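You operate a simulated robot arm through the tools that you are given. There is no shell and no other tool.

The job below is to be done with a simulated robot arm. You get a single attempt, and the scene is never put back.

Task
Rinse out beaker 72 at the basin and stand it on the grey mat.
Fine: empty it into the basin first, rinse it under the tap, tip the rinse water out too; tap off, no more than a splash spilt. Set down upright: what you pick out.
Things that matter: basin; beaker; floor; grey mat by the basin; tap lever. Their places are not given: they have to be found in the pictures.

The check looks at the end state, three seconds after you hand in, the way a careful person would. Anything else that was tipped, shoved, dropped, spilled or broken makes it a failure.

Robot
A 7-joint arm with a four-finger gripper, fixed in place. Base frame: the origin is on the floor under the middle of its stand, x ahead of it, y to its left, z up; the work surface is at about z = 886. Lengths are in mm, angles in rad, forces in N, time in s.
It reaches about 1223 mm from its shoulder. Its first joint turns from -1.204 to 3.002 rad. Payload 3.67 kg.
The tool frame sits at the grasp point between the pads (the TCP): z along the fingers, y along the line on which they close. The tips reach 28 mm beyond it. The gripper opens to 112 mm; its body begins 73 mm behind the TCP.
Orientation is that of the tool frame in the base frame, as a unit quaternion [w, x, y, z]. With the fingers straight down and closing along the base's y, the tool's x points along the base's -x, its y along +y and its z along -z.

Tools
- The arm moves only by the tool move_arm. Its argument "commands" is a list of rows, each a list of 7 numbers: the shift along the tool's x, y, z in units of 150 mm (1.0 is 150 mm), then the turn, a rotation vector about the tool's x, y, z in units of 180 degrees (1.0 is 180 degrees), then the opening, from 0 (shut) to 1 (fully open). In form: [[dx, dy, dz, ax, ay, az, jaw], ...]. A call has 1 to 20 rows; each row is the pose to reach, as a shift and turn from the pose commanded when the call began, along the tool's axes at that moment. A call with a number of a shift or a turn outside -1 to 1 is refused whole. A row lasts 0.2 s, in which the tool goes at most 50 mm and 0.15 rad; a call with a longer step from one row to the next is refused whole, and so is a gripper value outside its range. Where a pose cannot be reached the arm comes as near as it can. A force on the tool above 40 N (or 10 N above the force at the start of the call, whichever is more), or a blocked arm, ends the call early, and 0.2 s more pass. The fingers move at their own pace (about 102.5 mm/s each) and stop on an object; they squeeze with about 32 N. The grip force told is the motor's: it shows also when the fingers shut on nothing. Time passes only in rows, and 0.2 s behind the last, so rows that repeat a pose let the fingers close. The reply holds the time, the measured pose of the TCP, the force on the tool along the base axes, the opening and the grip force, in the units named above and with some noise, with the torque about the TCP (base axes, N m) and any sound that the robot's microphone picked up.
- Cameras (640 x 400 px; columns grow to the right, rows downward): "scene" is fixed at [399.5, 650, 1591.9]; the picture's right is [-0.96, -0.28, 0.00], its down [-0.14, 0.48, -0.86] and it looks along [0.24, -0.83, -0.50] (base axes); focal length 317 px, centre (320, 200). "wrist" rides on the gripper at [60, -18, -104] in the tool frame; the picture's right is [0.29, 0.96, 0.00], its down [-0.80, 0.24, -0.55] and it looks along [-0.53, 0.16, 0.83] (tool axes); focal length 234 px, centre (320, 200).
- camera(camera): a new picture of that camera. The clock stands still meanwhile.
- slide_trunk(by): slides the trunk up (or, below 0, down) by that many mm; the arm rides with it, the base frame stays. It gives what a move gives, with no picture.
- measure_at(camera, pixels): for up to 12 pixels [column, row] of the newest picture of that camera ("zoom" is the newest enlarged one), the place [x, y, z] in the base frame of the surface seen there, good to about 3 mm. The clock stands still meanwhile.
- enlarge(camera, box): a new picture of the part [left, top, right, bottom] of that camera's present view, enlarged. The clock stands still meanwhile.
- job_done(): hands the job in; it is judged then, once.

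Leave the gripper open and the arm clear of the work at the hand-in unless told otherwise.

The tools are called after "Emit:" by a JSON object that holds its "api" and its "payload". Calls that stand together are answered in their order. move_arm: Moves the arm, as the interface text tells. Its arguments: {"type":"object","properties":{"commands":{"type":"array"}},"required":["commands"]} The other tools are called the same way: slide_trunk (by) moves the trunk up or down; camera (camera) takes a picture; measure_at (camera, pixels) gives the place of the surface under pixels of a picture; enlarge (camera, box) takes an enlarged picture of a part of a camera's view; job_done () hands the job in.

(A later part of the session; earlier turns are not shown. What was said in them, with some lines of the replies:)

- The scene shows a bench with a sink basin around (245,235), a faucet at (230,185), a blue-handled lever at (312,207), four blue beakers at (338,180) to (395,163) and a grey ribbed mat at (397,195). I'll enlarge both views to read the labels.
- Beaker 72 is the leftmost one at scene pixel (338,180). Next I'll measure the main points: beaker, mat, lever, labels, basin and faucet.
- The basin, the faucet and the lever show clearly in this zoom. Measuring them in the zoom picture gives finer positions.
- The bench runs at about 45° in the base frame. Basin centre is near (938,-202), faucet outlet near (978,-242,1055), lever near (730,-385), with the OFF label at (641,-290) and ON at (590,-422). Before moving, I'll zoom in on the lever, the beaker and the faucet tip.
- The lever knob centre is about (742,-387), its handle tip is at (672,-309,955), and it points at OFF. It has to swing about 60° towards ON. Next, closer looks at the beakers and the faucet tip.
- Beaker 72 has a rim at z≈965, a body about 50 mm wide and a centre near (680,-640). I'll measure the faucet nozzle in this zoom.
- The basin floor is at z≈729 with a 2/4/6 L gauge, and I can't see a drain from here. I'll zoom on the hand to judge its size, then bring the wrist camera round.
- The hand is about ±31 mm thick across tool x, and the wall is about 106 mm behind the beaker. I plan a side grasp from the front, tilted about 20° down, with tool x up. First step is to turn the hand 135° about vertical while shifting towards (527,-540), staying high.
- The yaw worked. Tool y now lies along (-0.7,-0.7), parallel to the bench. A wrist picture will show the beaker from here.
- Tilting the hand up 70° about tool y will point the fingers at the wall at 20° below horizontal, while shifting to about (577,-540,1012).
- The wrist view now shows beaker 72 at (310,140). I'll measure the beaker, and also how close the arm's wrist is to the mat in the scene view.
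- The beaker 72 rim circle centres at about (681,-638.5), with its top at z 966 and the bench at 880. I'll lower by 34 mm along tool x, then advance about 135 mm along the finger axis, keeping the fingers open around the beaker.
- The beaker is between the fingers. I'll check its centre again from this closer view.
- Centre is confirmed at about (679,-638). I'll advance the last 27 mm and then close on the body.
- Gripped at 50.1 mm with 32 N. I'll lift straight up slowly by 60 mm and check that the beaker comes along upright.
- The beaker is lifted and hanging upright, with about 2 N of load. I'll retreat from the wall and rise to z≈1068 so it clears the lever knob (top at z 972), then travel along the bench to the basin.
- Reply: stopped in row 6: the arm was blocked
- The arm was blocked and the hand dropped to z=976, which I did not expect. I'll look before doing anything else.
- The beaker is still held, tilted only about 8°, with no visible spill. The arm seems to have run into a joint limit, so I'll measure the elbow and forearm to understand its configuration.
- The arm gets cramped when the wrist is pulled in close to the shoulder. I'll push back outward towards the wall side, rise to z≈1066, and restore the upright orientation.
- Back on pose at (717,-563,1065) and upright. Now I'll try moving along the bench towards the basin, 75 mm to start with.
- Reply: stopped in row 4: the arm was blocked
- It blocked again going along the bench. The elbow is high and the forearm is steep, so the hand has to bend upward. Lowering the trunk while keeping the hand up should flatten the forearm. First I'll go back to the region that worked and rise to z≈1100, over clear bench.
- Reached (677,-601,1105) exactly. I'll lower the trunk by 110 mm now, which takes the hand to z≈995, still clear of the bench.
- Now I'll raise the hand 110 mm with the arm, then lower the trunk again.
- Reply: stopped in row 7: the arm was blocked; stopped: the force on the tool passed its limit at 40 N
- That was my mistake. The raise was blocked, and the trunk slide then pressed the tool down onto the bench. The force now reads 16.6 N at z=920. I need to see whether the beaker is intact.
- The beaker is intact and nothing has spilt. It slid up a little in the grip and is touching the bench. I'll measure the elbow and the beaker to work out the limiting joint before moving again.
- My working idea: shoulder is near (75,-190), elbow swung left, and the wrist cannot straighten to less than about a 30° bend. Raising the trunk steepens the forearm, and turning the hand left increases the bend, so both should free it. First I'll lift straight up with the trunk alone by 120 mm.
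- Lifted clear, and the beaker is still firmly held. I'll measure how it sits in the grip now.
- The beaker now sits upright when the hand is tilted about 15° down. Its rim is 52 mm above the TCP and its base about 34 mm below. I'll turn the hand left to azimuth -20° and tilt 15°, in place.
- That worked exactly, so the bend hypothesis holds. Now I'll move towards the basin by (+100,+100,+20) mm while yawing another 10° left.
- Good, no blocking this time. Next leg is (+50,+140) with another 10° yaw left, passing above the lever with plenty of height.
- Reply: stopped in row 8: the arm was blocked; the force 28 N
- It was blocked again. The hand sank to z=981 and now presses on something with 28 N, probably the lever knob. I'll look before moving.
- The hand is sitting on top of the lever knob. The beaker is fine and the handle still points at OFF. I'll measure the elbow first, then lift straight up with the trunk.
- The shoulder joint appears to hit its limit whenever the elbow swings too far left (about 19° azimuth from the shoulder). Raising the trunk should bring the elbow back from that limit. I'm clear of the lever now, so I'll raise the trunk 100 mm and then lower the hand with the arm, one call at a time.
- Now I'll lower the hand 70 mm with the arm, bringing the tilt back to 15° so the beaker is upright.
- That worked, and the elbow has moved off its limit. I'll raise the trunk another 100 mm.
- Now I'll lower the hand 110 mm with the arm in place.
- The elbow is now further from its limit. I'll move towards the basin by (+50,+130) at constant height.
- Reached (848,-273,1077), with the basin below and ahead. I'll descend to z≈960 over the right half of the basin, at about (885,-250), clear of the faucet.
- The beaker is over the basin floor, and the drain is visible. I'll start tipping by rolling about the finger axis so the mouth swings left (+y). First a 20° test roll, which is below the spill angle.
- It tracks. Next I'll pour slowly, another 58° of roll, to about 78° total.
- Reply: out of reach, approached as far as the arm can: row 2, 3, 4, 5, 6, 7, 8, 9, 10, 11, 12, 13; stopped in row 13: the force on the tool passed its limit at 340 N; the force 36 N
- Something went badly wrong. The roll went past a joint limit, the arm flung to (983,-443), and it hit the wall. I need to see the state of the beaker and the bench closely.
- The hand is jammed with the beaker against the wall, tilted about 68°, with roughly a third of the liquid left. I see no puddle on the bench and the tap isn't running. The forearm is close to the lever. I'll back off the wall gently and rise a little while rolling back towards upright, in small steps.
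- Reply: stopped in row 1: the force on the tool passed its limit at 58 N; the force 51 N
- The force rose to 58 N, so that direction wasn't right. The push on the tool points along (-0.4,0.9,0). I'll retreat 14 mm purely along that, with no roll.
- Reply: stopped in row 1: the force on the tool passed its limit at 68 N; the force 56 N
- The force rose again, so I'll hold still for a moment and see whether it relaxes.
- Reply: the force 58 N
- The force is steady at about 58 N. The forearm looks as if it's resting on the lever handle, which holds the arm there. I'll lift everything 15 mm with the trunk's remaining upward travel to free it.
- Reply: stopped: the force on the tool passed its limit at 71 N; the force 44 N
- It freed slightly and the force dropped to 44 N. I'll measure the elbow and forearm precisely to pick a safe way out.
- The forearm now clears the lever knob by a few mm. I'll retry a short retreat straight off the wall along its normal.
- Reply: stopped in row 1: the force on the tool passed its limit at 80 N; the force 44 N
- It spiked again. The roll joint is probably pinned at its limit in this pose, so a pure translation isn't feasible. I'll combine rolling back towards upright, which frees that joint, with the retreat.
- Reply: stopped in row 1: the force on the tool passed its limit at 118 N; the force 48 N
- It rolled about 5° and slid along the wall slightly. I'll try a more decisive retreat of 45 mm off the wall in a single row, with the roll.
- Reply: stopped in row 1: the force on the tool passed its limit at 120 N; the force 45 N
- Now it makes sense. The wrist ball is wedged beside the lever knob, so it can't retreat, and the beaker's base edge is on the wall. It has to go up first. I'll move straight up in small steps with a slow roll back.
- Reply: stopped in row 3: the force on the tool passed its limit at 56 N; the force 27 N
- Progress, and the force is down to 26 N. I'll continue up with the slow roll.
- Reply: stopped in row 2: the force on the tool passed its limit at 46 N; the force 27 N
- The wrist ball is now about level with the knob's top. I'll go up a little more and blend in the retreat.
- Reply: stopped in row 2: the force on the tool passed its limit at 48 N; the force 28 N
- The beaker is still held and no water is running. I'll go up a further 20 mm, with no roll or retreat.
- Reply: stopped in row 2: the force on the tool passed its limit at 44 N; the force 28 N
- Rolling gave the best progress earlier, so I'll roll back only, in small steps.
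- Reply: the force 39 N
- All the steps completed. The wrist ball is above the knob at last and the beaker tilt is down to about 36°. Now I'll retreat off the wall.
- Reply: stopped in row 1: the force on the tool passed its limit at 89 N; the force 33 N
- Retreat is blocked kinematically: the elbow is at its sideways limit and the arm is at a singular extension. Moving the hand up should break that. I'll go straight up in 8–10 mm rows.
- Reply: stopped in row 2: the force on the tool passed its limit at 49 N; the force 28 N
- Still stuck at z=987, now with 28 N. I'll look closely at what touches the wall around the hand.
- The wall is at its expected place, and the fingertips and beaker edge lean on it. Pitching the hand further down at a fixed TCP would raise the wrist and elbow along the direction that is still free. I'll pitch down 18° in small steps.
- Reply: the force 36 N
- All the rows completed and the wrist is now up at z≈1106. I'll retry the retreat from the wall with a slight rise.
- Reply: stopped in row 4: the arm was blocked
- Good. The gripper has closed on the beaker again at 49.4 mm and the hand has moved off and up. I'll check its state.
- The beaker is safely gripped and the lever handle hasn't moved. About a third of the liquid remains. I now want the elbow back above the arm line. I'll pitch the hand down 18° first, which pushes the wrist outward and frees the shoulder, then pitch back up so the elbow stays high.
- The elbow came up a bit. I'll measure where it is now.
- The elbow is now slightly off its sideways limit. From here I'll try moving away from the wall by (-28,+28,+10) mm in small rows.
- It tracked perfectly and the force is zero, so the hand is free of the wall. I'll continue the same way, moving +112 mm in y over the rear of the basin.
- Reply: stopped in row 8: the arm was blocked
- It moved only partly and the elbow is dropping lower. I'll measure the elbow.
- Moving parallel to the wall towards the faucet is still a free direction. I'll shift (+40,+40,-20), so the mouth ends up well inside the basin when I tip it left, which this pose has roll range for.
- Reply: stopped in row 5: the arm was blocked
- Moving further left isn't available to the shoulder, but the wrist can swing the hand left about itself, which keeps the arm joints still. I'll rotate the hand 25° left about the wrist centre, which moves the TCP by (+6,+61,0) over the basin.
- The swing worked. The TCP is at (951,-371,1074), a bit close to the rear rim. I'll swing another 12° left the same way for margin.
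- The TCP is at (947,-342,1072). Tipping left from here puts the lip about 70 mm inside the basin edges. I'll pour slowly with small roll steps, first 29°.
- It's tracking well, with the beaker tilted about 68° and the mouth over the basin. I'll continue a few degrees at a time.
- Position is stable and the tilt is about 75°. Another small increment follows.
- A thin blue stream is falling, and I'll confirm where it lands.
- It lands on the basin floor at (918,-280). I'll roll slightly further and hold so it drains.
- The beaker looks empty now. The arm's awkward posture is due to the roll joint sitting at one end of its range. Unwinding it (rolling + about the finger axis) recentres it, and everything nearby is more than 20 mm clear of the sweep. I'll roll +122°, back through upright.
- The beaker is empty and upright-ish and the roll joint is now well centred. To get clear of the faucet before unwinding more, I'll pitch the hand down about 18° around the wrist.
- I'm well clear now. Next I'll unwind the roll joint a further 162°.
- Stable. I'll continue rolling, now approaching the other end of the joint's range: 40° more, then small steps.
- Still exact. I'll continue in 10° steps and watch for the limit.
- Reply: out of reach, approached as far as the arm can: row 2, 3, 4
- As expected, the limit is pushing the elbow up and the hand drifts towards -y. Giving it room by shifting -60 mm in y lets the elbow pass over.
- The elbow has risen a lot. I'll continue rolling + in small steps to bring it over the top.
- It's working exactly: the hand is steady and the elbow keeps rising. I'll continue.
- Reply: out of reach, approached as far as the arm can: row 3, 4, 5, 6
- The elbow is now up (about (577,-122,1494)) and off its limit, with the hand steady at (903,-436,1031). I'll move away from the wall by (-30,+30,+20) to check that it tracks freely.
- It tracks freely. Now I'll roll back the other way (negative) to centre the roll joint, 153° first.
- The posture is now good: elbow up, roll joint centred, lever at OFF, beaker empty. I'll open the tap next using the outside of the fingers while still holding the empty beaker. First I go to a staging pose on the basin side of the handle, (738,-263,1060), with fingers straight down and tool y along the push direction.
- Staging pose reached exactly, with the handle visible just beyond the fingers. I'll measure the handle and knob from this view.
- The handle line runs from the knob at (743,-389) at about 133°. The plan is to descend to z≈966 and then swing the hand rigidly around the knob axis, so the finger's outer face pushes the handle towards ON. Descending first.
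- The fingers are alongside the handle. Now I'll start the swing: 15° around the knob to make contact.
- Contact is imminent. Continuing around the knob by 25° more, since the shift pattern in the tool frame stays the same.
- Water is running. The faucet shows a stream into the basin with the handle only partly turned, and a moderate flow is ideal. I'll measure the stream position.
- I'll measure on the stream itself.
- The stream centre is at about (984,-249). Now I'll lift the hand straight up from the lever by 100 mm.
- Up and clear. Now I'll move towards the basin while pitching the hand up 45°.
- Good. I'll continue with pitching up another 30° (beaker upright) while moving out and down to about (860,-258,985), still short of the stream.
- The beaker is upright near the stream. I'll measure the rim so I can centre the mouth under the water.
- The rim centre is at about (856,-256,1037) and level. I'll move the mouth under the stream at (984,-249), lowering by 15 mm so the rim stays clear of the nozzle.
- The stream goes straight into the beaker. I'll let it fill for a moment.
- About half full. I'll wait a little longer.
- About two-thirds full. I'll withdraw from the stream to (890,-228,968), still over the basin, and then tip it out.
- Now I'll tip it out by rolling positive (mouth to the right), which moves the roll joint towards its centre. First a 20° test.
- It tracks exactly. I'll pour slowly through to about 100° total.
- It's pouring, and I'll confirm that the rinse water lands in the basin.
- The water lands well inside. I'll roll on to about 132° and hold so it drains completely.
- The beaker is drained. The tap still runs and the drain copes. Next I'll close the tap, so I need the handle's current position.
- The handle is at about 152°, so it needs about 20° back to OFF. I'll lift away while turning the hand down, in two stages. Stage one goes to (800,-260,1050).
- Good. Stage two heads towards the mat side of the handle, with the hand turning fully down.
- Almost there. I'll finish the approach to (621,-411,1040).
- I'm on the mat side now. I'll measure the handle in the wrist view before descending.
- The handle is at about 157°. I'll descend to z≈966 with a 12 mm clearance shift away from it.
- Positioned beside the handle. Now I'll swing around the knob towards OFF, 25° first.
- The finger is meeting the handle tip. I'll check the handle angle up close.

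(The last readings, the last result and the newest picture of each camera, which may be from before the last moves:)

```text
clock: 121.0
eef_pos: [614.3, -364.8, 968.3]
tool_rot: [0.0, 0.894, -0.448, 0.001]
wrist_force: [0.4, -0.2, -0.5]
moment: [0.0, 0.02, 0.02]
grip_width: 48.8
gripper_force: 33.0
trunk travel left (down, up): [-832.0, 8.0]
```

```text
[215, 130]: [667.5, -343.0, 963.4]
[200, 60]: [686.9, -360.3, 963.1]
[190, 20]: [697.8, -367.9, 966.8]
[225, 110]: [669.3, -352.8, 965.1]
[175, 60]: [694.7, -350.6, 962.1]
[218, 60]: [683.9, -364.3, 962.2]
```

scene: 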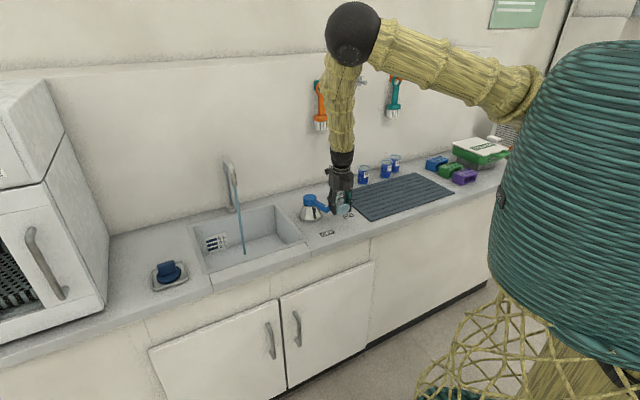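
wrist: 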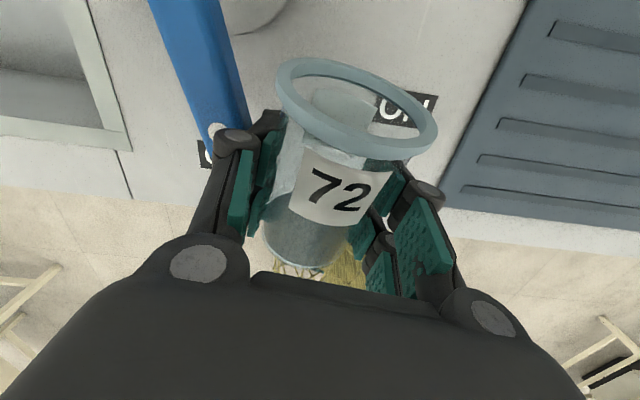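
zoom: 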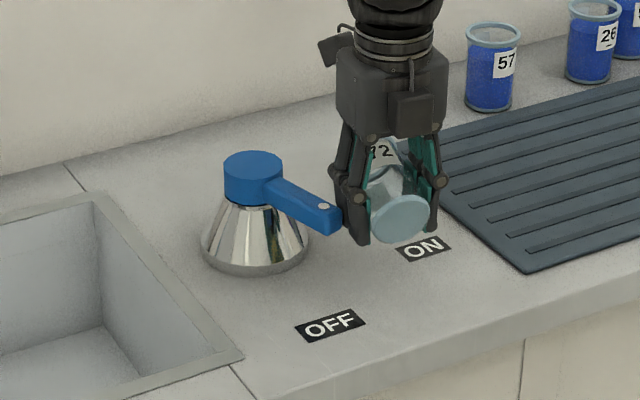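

The finger is at the very tip of the handle and would slip past it. I'll back off, rotate 25° back and shift towards the knob for a better contact point about 85 mm out.

Emit:
{"api": "move_arm", "payload": {"commands": [[0.0, 0.06, 0, 0, 0, -0.028, 0], [0.07, 0.09, 0, 0, 0, -0.056, 0], [0.16, 0.08, 0, 0, 0, -0.083, 0], [0.24, 0.05, 0, 0, 0, -0.111, 0], [0.303, 0.009, 0, 0, 0, -0.139, 0]]}}

Emit:
{"api": "camera", "payload": {"camera": "wrist"}}

Emit:
{"api": "enlarge", "payload": {"camera": "scene", "box": [280, 160, 370, 250]}}

```text
clock: 122.2
eef_pos: [640.6, -402.3, 968.4]
tool_rot: [0.0, 0.97, -0.243, 0.0]
wrist_force: [0.2, 1.1, -0.3]
moment: [0.02, 0.01, -0.03]
grip_width: 49.0
gripper_force: 32.0
trunk travel left (down, up): [-832.0, 8.0]
```

```text
taken
```

wrist: 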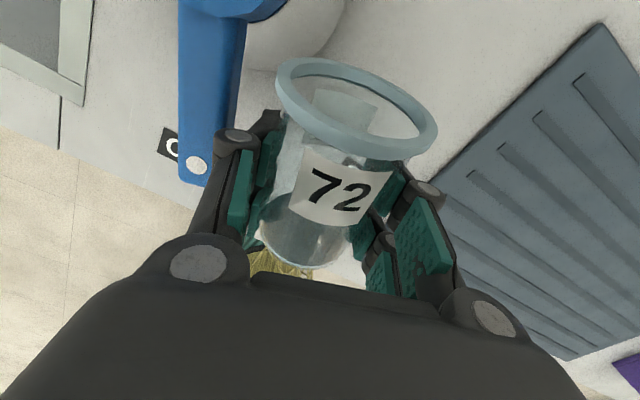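

```text
4.44 times, centred on (325, 205) of scene
```

zoom: 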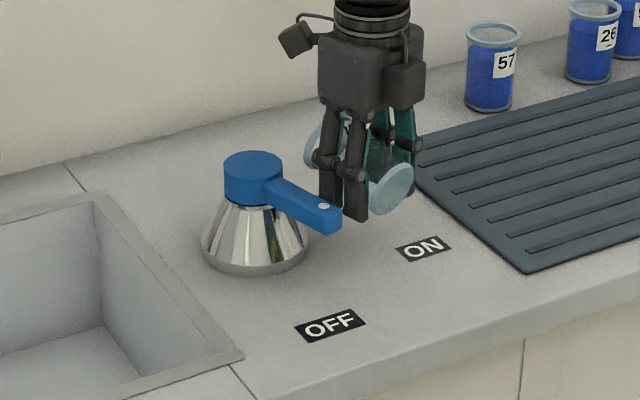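

Now the finger is nicely alongside the handle. I'll swing towards OFF by 29° around the knob.

Emit:
{"api": "move_arm", "payload": {"commands": [[-0.0327, -0.0509, 0, 0, 0, 0.0278, 0], [-0.0607, -0.1043, 0, 0, 0, 0.0556, 0], [-0.084, -0.16, 0, 0, 0, 0.0833, 0], [-0.1022, -0.2175, 0, 0, 0, 0.1111, 0], [-0.1155, -0.2765, 0, 0, 0, 0.1389, 0], [-0.1223, -0.3244, 0, 0, 0, 0.1611, 0]]}}

Emit:
{"api": "camera", "payload": {"camera": "wrist"}}

Emit:
{"api": "camera", "payload": {"camera": "scene"}}

```text
clock: 123.6
eef_pos: [639.3, -358.2, 968.3]
tool_rot: [0.004, 0.88, -0.475, 0.0]
wrist_force: [-28.8, -22.8, 8.6]
moment: [0.22, -0.09, 0.46]
grip_width: 48.7
gripper_force: 31.8
trunk travel left (down, up): [-832.0, 8.0]
stopped in row 6: the force on the tool passed its limit at 45 N (the readings are from after the stop); the commanded pose is now the measured one
```

```text
taken
```

wrist: 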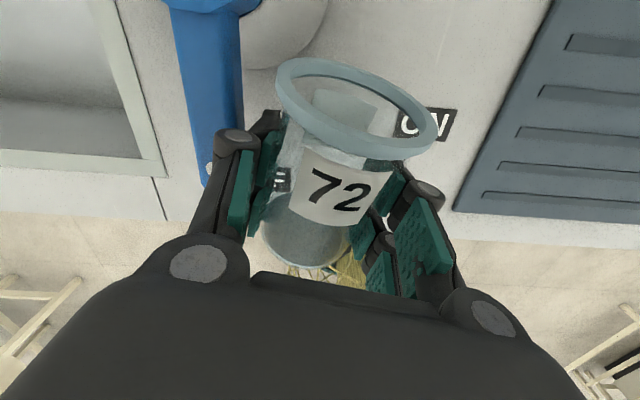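

```text
taken
```

scene: 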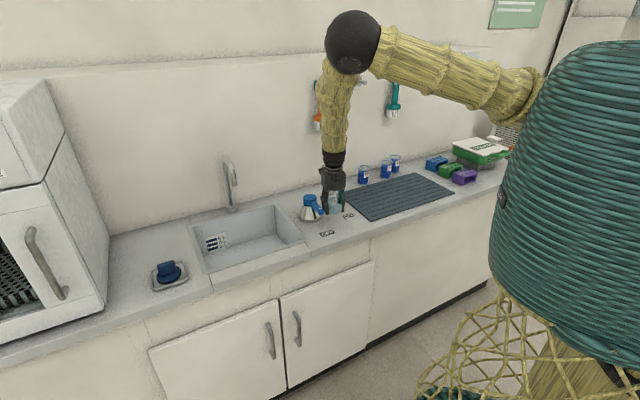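

The stream has stopped, and the handle is hard against its OFF stop. I'll back away from the handle and rise.

Emit:
{"api": "move_arm", "payload": {"commands": [[0, 0.06, 0, 0, 0, 0, 0], [0, 0.15, -0.04, 0, 0, 0, 0], [0, 0.2, -0.15, 0, 0, 0, 0], [0, 0.2, -0.3, 0, 0, 0, 0], [0, 0.2, -0.45, 0, 0, 0, 0], [0, 0.2, -0.5, 0, 0, 0, 0]]}}

Emit:
{"api": "enlarge", "payload": {"camera": "scene", "box": [190, 140, 370, 270]}}

```text
clock: 125.0
eef_pos: [620.8, -371.7, 1042.6]
tool_rot: [0.002, 0.881, -0.474, 0.001]
wrist_force: [-0.5, -0.6, -0.2]
moment: [0.0, 0.02, 0.06]
grip_width: 48.7
gripper_force: 31.9
trunk travel left (down, up): [-832.0, 8.0]
```

```text
3.08 times, centred on (280, 205) of scene
```

zoom: 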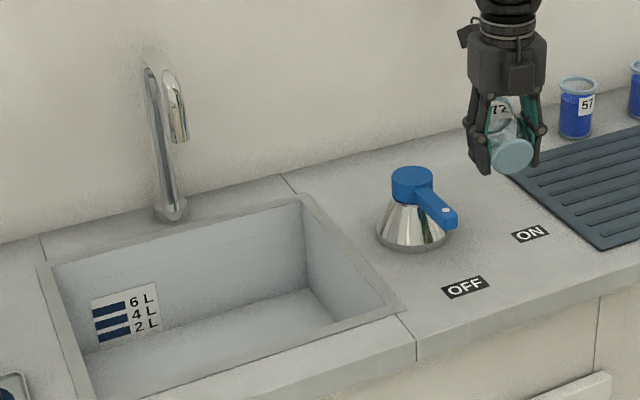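

The tap is off with the handle back at OFF, and no stream. Next comes placing the beaker on the mat. The mat has ribs, so I'll check their geometry to choose a flat spot.

Emit:
{"api": "camera", "payload": {"camera": "scene"}}

Emit:
{"api": "enlarge", "payload": {"camera": "scene", "box": [335, 170, 425, 225]}}

Emit:
{"api": "measure_at", "payload": {"camera": "zoom", "pixels": [[40, 180], [100, 185], [130, 200], [160, 215], [190, 235], [200, 250], [220, 262], [240, 285], [250, 200], [265, 215], [150, 200], [175, 222]]}}

```text
taken
```

scene: 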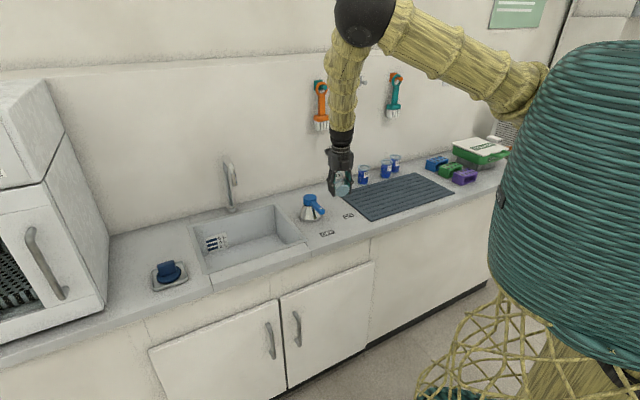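

```text
7.11 times, centred on (380, 198) of scene
```

zoom: 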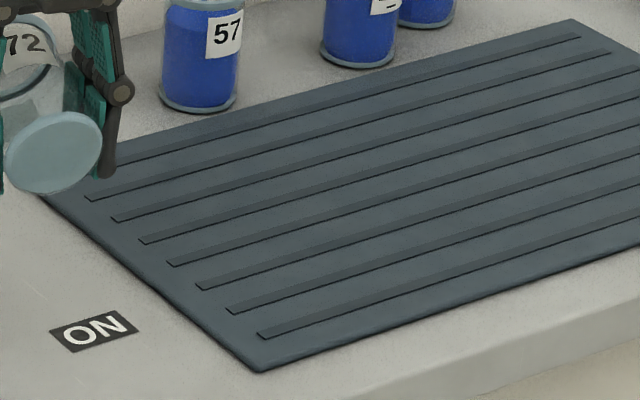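

```text
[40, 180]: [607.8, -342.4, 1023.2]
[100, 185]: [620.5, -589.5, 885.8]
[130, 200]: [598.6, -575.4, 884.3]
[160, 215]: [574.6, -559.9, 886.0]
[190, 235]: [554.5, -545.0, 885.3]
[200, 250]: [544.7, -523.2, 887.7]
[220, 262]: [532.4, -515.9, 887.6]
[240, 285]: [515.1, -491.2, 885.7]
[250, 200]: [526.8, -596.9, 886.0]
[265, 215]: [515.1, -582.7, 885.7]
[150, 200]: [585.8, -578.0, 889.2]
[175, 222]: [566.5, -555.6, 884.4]
```

The mat is nearly flat (z≈885–888). I'll place the beaker at about (573,-573), well inside the mat's left part. First I'll move over the mat while pitching the hand up to bring the beaker upright.

Emit:
{"api": "move_arm", "payload": {"commands": [[0.018, 0.025, 0.005, 0, 0.009, 0, 0], [0.065, 0.088, 0.019, 0, 0.031, 0, 0], [0.125, 0.168, 0.036, 0, 0.06, 0, 0], [0.187, 0.252, 0.053, 0, 0.089, 0, 0], [0.249, 0.336, 0.071, 0, 0.119, 0, 0], [0.311, 0.42, 0.089, 0, 0.149, 0, 0], [0.373, 0.504, 0.107, 0, 0.178, 0, 0], [0.43, 0.58, 0.123, 0, 0.205, 0, 0], [0.465, 0.627, 0.133, 0, 0.222, 0, 0]]}}

Emit:
{"api": "camera", "payload": {"camera": "scene"}}

```text
clock: 127.0
eef_pos: [580.7, -482.6, 1021.8]
tool_rot: [0.164, 0.828, -0.444, 0.301]
wrist_force: [0.4, 0.8, 0.1]
moment: [0.03, 0.0, -0.02]
grip_width: 49.4
gripper_force: 31.9
trunk travel left (down, up): [-832.0, 8.0]
```

```text
taken
```

scene: 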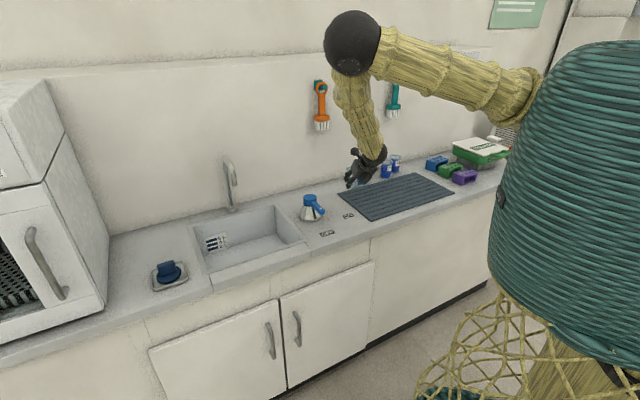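

Tracking well. Now the final pitch-up to upright while moving over the placing spot at z≈992.

Emit:
{"api": "move_arm", "payload": {"commands": [[0.01, 0.016, 0.02, 0, 0.0085, 0, 0], [0.036, 0.058, 0.07, 0, 0.03, 0, 0], [0.07, 0.112, 0.137, 0, 0.0575, 0, 0], [0.106, 0.17, 0.207, 0, 0.087, 0, 0], [0.142, 0.229, 0.279, 0, 0.117, 0, 0], [0.178, 0.287, 0.349, 0, 0.147, 0, 0], [0.211, 0.34, 0.414, 0, 0.174, 0, 0], [0.235, 0.379, 0.461, 0, 0.194, 0, 0]]}}

Emit:
{"api": "camera", "payload": {"camera": "wrist"}}

Emit:
{"api": "camera", "payload": {"camera": "scene"}}

```text
clock: 128.8
eef_pos: [572.0, -574.7, 993.4]
tool_rot: [0.289, 0.699, -0.374, 0.536]
wrist_force: [0.2, -0.8, 0.2]
moment: [0.0, 0.0, -0.01]
grip_width: 49.0
gripper_force: 32.1
trunk travel left (down, up): [-832.0, 8.0]
```

```text
taken
```

wrist: 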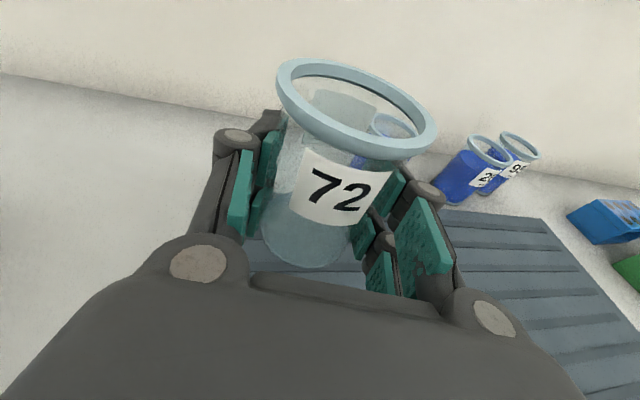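

```text
taken
```

scene: 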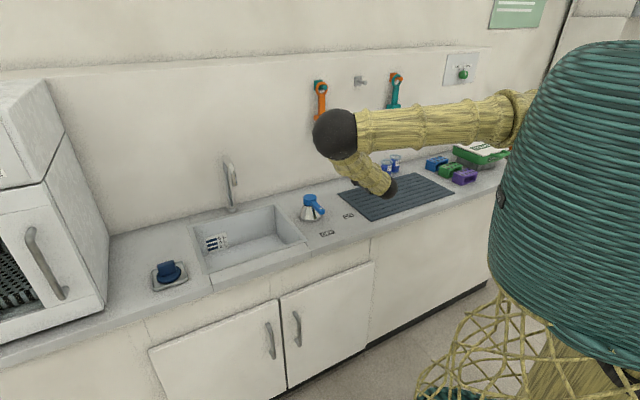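

Reached exactly. I'll check that the beaker is level and how far neighbour 57 is.

Emit:
{"api": "measure_at", "payload": {"camera": "wrist", "pixels": [[282, 75], [434, 138], [320, 60], [395, 88], [300, 107], [335, 130], [375, 147], [410, 152], [395, 122], [385, 160], [460, 180], [300, 260]]}}

```text
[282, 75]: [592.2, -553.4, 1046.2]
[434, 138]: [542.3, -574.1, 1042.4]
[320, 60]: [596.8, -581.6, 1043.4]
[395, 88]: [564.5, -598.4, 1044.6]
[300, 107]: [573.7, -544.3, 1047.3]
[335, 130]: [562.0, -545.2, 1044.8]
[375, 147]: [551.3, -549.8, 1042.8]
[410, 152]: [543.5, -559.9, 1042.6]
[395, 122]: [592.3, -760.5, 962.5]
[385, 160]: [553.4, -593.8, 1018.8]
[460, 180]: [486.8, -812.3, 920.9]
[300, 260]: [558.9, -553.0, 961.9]
```

The rim is level to within about 3°. The base is about 35 mm below the TCP and the mat top at about 886. I'll lower 62 mm, then feel for contact.

Emit:
{"api": "move_arm", "payload": {"commands": [[-0.03, 0, 0.008, 0, 0, 0, 0], [-0.1, 0, 0.027, 0, 0, 0, 0], [-0.19, 0, 0.05, 0, 0, 0, 0], [-0.28, 0, 0.074, 0, 0, 0, 0], [-0.36, -0.001, 0.096, 0, 0, 0, 0], [-0.399, -0.001, 0.106, 0, 0, 0, 0]]}}

Emit:
{"api": "camera", "payload": {"camera": "wrist"}}

```text
clock: 130.2
eef_pos: [570.4, -574.1, 931.0]
tool_rot: [0.29, 0.699, -0.375, 0.536]
wrist_force: [1.1, -0.1, 0.7]
moment: [0.02, -0.02, -0.03]
grip_width: 49.1
gripper_force: 32.0
trunk travel left (down, up): [-832.0, 8.0]
```

```text
taken
```

wrist: 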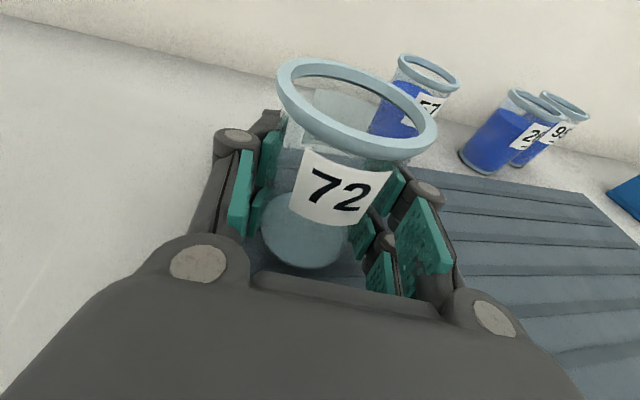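

Now I'll creep down in small steps to feel the mat.

Emit:
{"api": "move_arm", "payload": {"commands": [[-0.0129, 0, 0.0034, 0, 0, 0, 0], [-0.0258, 0, 0.0069, 0, 0, 0, 0], [-0.0386, 0, 0.0103, 0, 0, 0, 0]]}}

```text
clock: 131.0
eef_pos: [571.6, -571.8, 924.8]
tool_rot: [0.289, 0.7, -0.374, 0.536]
wrist_force: [0.2, 0.0, -1.2]
moment: [0.02, 0.01, 0.0]
grip_width: 49.1
gripper_force: 32.5
trunk travel left (down, up): [-832.0, 8.0]
```

No contact yet at z=924.8. Continuing down 2 mm at a time.

Emit:
{"api": "move_arm", "payload": {"commands": [[-0.0129, 0, 0.0034, 0, 0, 0, 0], [-0.0129, 0, 0.0034, 0, 0, 0, 0]]}}

Emit:
{"api": "move_arm", "payload": {"commands": [[-0.0097, 0, 0.0026, 0, 0, 0, 0], [-0.0097, 0, 0.0026, 0, 0, 0, 0]]}}

```text
clock: 131.6
eef_pos: [570.9, -572.4, 923.3]
tool_rot: [0.289, 0.7, -0.375, 0.535]
wrist_force: [0.2, 0.1, -0.6]
moment: [-0.02, -0.02, -0.01]
grip_width: 49.0
gripper_force: 31.9
trunk travel left (down, up): [-832.0, 8.0]
```

```text
clock: 132.2
eef_pos: [571.0, -573.2, 920.6]
tool_rot: [0.29, 0.699, -0.375, 0.535]
wrist_force: [0.0, -1.0, -0.2]
moment: [-0.01, 0.02, 0.0]
grip_width: 48.6
gripper_force: 31.9
trunk travel left (down, up): [-832.0, 8.0]
```

Still no contact force. I'll check the gap visually and then continue.

Emit:
{"api": "enlarge", "payload": {"camera": "wrist", "box": [200, 150, 440, 300]}}

Emit:
{"api": "move_arm", "payload": {"commands": [[-0.0097, 0, 0.0026, 0, 0, 0, 0], [-0.0097, 0, 0.0026, 0, 0, 0, 0]]}}

```text
2.67 times, centred on (320, 225) of wrist
```

zoom: 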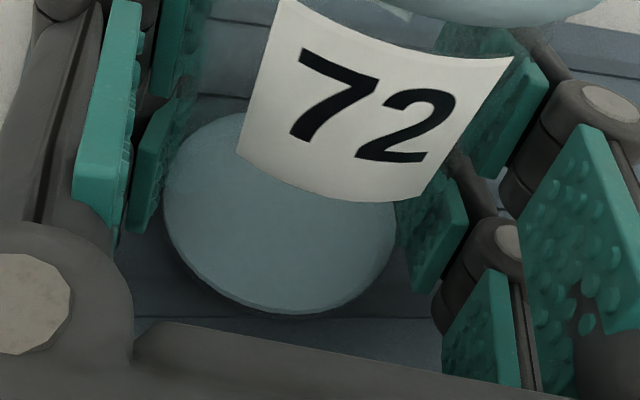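

```text
clock: 132.8
eef_pos: [570.1, -571.7, 920.2]
tool_rot: [0.289, 0.7, -0.374, 0.536]
wrist_force: [1.2, 0.5, 3.4]
moment: [-0.03, -0.1, -0.03]
grip_width: 48.8
gripper_force: 31.5
trunk travel left (down, up): [-832.0, 8.0]
```

Contact: +3.4 N upward. One more millimetre to seat it, and then I'll check.

Emit:
{"api": "move_arm", "payload": {"commands": [[-0.0064, 0, 0.0017, 0, 0, 0, 0], [-0.0064, 0, 0.0017, 0, 0, 0, 0]]}}

```text
clock: 133.4
eef_pos: [571.8, -572.6, 919.7]
tool_rot: [0.29, 0.699, -0.375, 0.536]
wrist_force: [1.8, 1.1, 11.4]
moment: [-0.16, -0.24, -0.01]
grip_width: 48.9
gripper_force: 32.5
trunk travel left (down, up): [-832.0, 8.0]
```

Seated with 11 N. I'll open the gripper gradually while holding still.

Emit:
{"api": "move_arm", "payload": {"commands": [[0, 0, 0, 0, 0, 0, 0.45], [0, 0, 0, 0, 0, 0, 0.47], [0, 0, 0, 0, 0, 0, 0.5], [0, 0, 0, 0, 0, 0, 0.56], [0, 0, 0, 0, 0, 0, 0.65], [0, 0, 0, 0, 0, 0, 0.8], [0, 0, 0, 0, 0, 0, 1], [0, 0, 0, 0, 0, 0, 1]]}}

Emit:
{"api": "camera", "payload": {"camera": "wrist"}}

```text
clock: 135.2
eef_pos: [570.9, -572.6, 918.3]
tool_rot: [0.291, 0.699, -0.376, 0.535]
wrist_force: [0.1, -0.3, 0.1]
moment: [0.02, 0.0, -0.01]
grip_width: 111.8
gripper_force: 0.0
trunk travel left (down, up): [-832.0, 8.0]
```

```text
taken
```

wrist: 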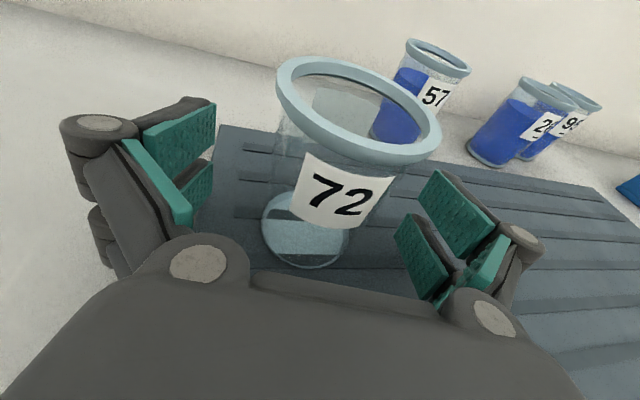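

The beaker stands freely on the mat. I'll withdraw by lifting straight up with the fingers on both sides, retracing the path that worked, slowly.

Emit:
{"api": "move_arm", "payload": {"commands": [[0.02, 0, -0.0053, 0, 0, 0, 1], [0.07, 0, -0.0186, 0, 0, 0, 1], [0.14, 0, -0.037, 0, 0, 0, 1], [0.22, 0, -0.0585, 0, 0, 0, 1], [0.31, 0, -0.0825, 0, 0, 0, 1], [0.4, 0, -0.1065, 0, 0, 0, 1], [0.48, 0, -0.128, 0, 0, 0, 1], [0.54, 0, -0.144, 0, 0, 0, 1]]}}

Emit:
{"api": "camera", "payload": {"camera": "wrist"}}

```text
clock: 137.0
eef_pos: [570.7, -572.9, 1002.4]
tool_rot: [0.289, 0.7, -0.374, 0.535]
wrist_force: [-1.1, 0.1, -0.2]
moment: [-0.03, 0.0, -0.02]
grip_width: 111.9
gripper_force: 0.0
trunk travel left (down, up): [-832.0, 8.0]
```

```text
taken
```

wrist: 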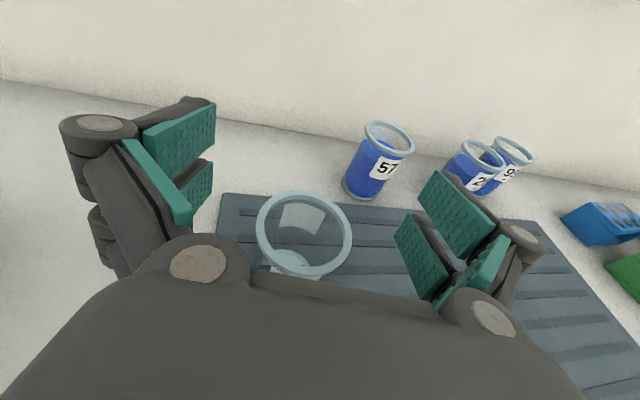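

The beaker stays upright on the mat. I'll rise 40 mm more.

Emit:
{"api": "move_arm", "payload": {"commands": [[0.05, 0, -0.013, 0, 0, 0, 1], [0.12, 0, -0.032, 0, 0, 0, 1], [0.2, 0, -0.053, 0, 0, 0, 1], [0.257, 0, -0.0686, 0, 0, 0, 1]]}}

```text
clock: 138.0
eef_pos: [571.4, -573.0, 1043.1]
tool_rot: [0.29, 0.699, -0.374, 0.536]
wrist_force: [-0.3, 0.1, 0.2]
moment: [0.01, -0.02, 0.01]
grip_width: 112.1
gripper_force: 0.1
trunk travel left (down, up): [-832.0, 8.0]
```

Clear above the rim. Now I'll retreat towards the front while pitching the hand down, so the arm ends well away from the beaker.

Emit:
{"api": "move_arm", "payload": {"commands": [[0.0, -0.016, -0.02, 0, -0.0085, 0, 1], [0.001, -0.058, -0.073, 0, -0.03, 0, 1], [0.003, -0.112, -0.143, 0, -0.0575, 0, 1], [0.004, -0.17, -0.217, 0, -0.087, 0, 1], [0.005, -0.229, -0.292, 0, -0.117, 0, 1], [0.007, -0.287, -0.367, 0, -0.147, 0, 1], [0.008, -0.34, -0.435, 0, -0.174, 0, 1], [0.009, -0.38, -0.485, 0, -0.194, 0, 1]]}}

Emit:
{"api": "camera", "payload": {"camera": "scene"}}

Emit:
{"api": "camera", "payload": {"camera": "wrist"}}

```text
clock: 139.8
eef_pos: [580.2, -482.4, 1063.0]
tool_rot: [0.164, 0.829, -0.443, 0.3]
wrist_force: [0.1, -0.6, 0.0]
moment: [-0.05, -0.04, 0.02]
grip_width: 112.2
gripper_force: 0.1
trunk travel left (down, up): [-832.0, 8.0]
```

```text
taken
```

scene: 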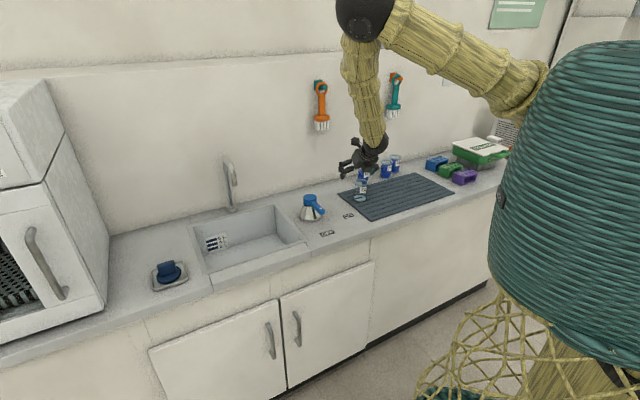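

```text
taken
```

wrist: 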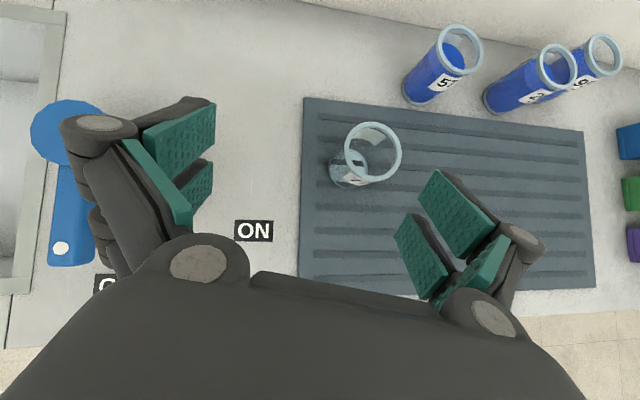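

The beaker stands upright on the mat, the lever is at OFF and there's no stream. Before handing in I'll inspect the bench, floor and neighbours for spills or displaced things.

Emit:
{"api": "enlarge", "payload": {"camera": "scene", "box": [130, 150, 330, 310]}}

Emit:
{"api": "enlarge", "payload": {"camera": "scene", "box": [310, 140, 510, 260]}}

Emit:
{"api": "enlarge", "payload": {"camera": "scene", "box": [150, 250, 520, 400]}}

```text
2.50 times, centred on (230, 230) of scene
```

zoom: 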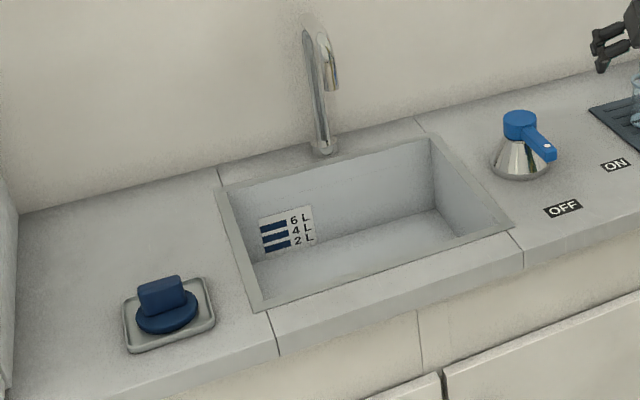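

```text
3.20 times, centred on (410, 200) of scene
```

zoom: 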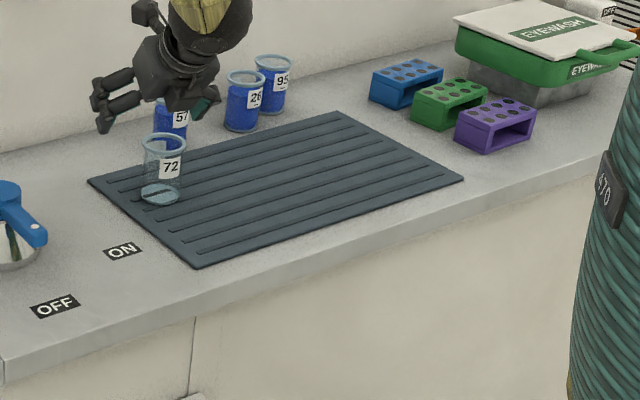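

```text
1.73 times, centred on (335, 325) of scene
```

zoom: 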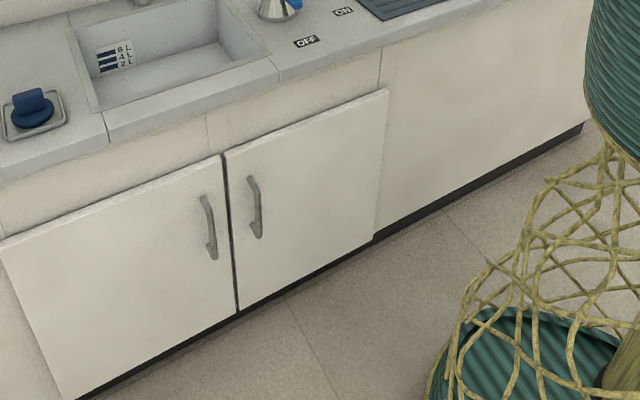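

No spills are visible. I'll look closely into beaker 72 for leftover water.

Emit:
{"api": "enlarge", "payload": {"camera": "wrist", "box": [310, 100, 430, 200]}}

Emit:
{"api": "enlarge", "payload": {"camera": "scene", "box": [345, 170, 385, 210]}}

Emit:
{"api": "measure_at", "payload": {"camera": "zoom", "pixels": [[240, 220], [240, 270], [240, 300], [180, 150], [300, 150], [230, 100], [250, 180], [240, 330]]}}

```text
4.00 times, centred on (370, 150) of wrist
```

zoom: 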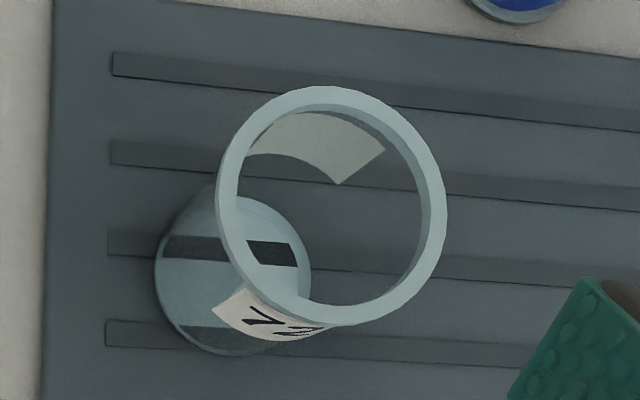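

```text
10.00 times, centred on (365, 190) of scene
```

zoom: 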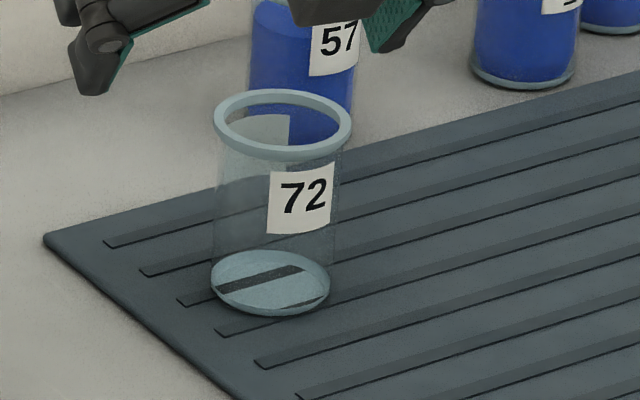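

```text
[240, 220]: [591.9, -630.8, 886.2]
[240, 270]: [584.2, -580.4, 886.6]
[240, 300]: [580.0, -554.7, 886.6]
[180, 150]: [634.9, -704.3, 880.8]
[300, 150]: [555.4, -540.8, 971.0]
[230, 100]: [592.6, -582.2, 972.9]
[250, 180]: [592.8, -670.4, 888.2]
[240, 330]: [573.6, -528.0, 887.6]
```

Everything checks out. Beaker 72 is empty and upright on the mat (rim level at z≈971–973). The tap is off at its OFF stop, there's no visible spill on the bench or floor, and the other beakers and items are undisturbed. The gripper is open and about 100 mm clear of the beaker. Handing in.

Emit:
{"api": "job_done", "payload": {}}

```text
The job is handed in.
```

Beaker 72 was emptied, rinsed under the tap and tipped out. It is now standing upright on the grey mat, and the tap is off. I have handed the job in. The reply only confirmed the hand-in, so I don't know the verdict.

It was not a clean run:

- **Possible small spill:** while I was first tipping the beaker, the arm hit a joint limit and swung into the wall beside the basin. By my estimate about 60 mL of the blue liquid left the beaker during that swing. Some of it may have landed outside the basin. I looked over the bench and floor afterwards and saw no puddle, but I can't rule out a splash.
- **Hard contacts:** the beaker was pressed once against the bench and once against the wall. The wall hit peaked at about 340 N. The hand also rested on the tap knob for a moment. The beaker looks intact.
- **Rinse:** I filled it about two-thirds full once, with the tap partly open. I then rolled it well past horizontal (about 120°) to drain it. It looked empty afterwards.

The other beakers and items look undisturbed. The gripper is open and the arm is clear of the beaker.
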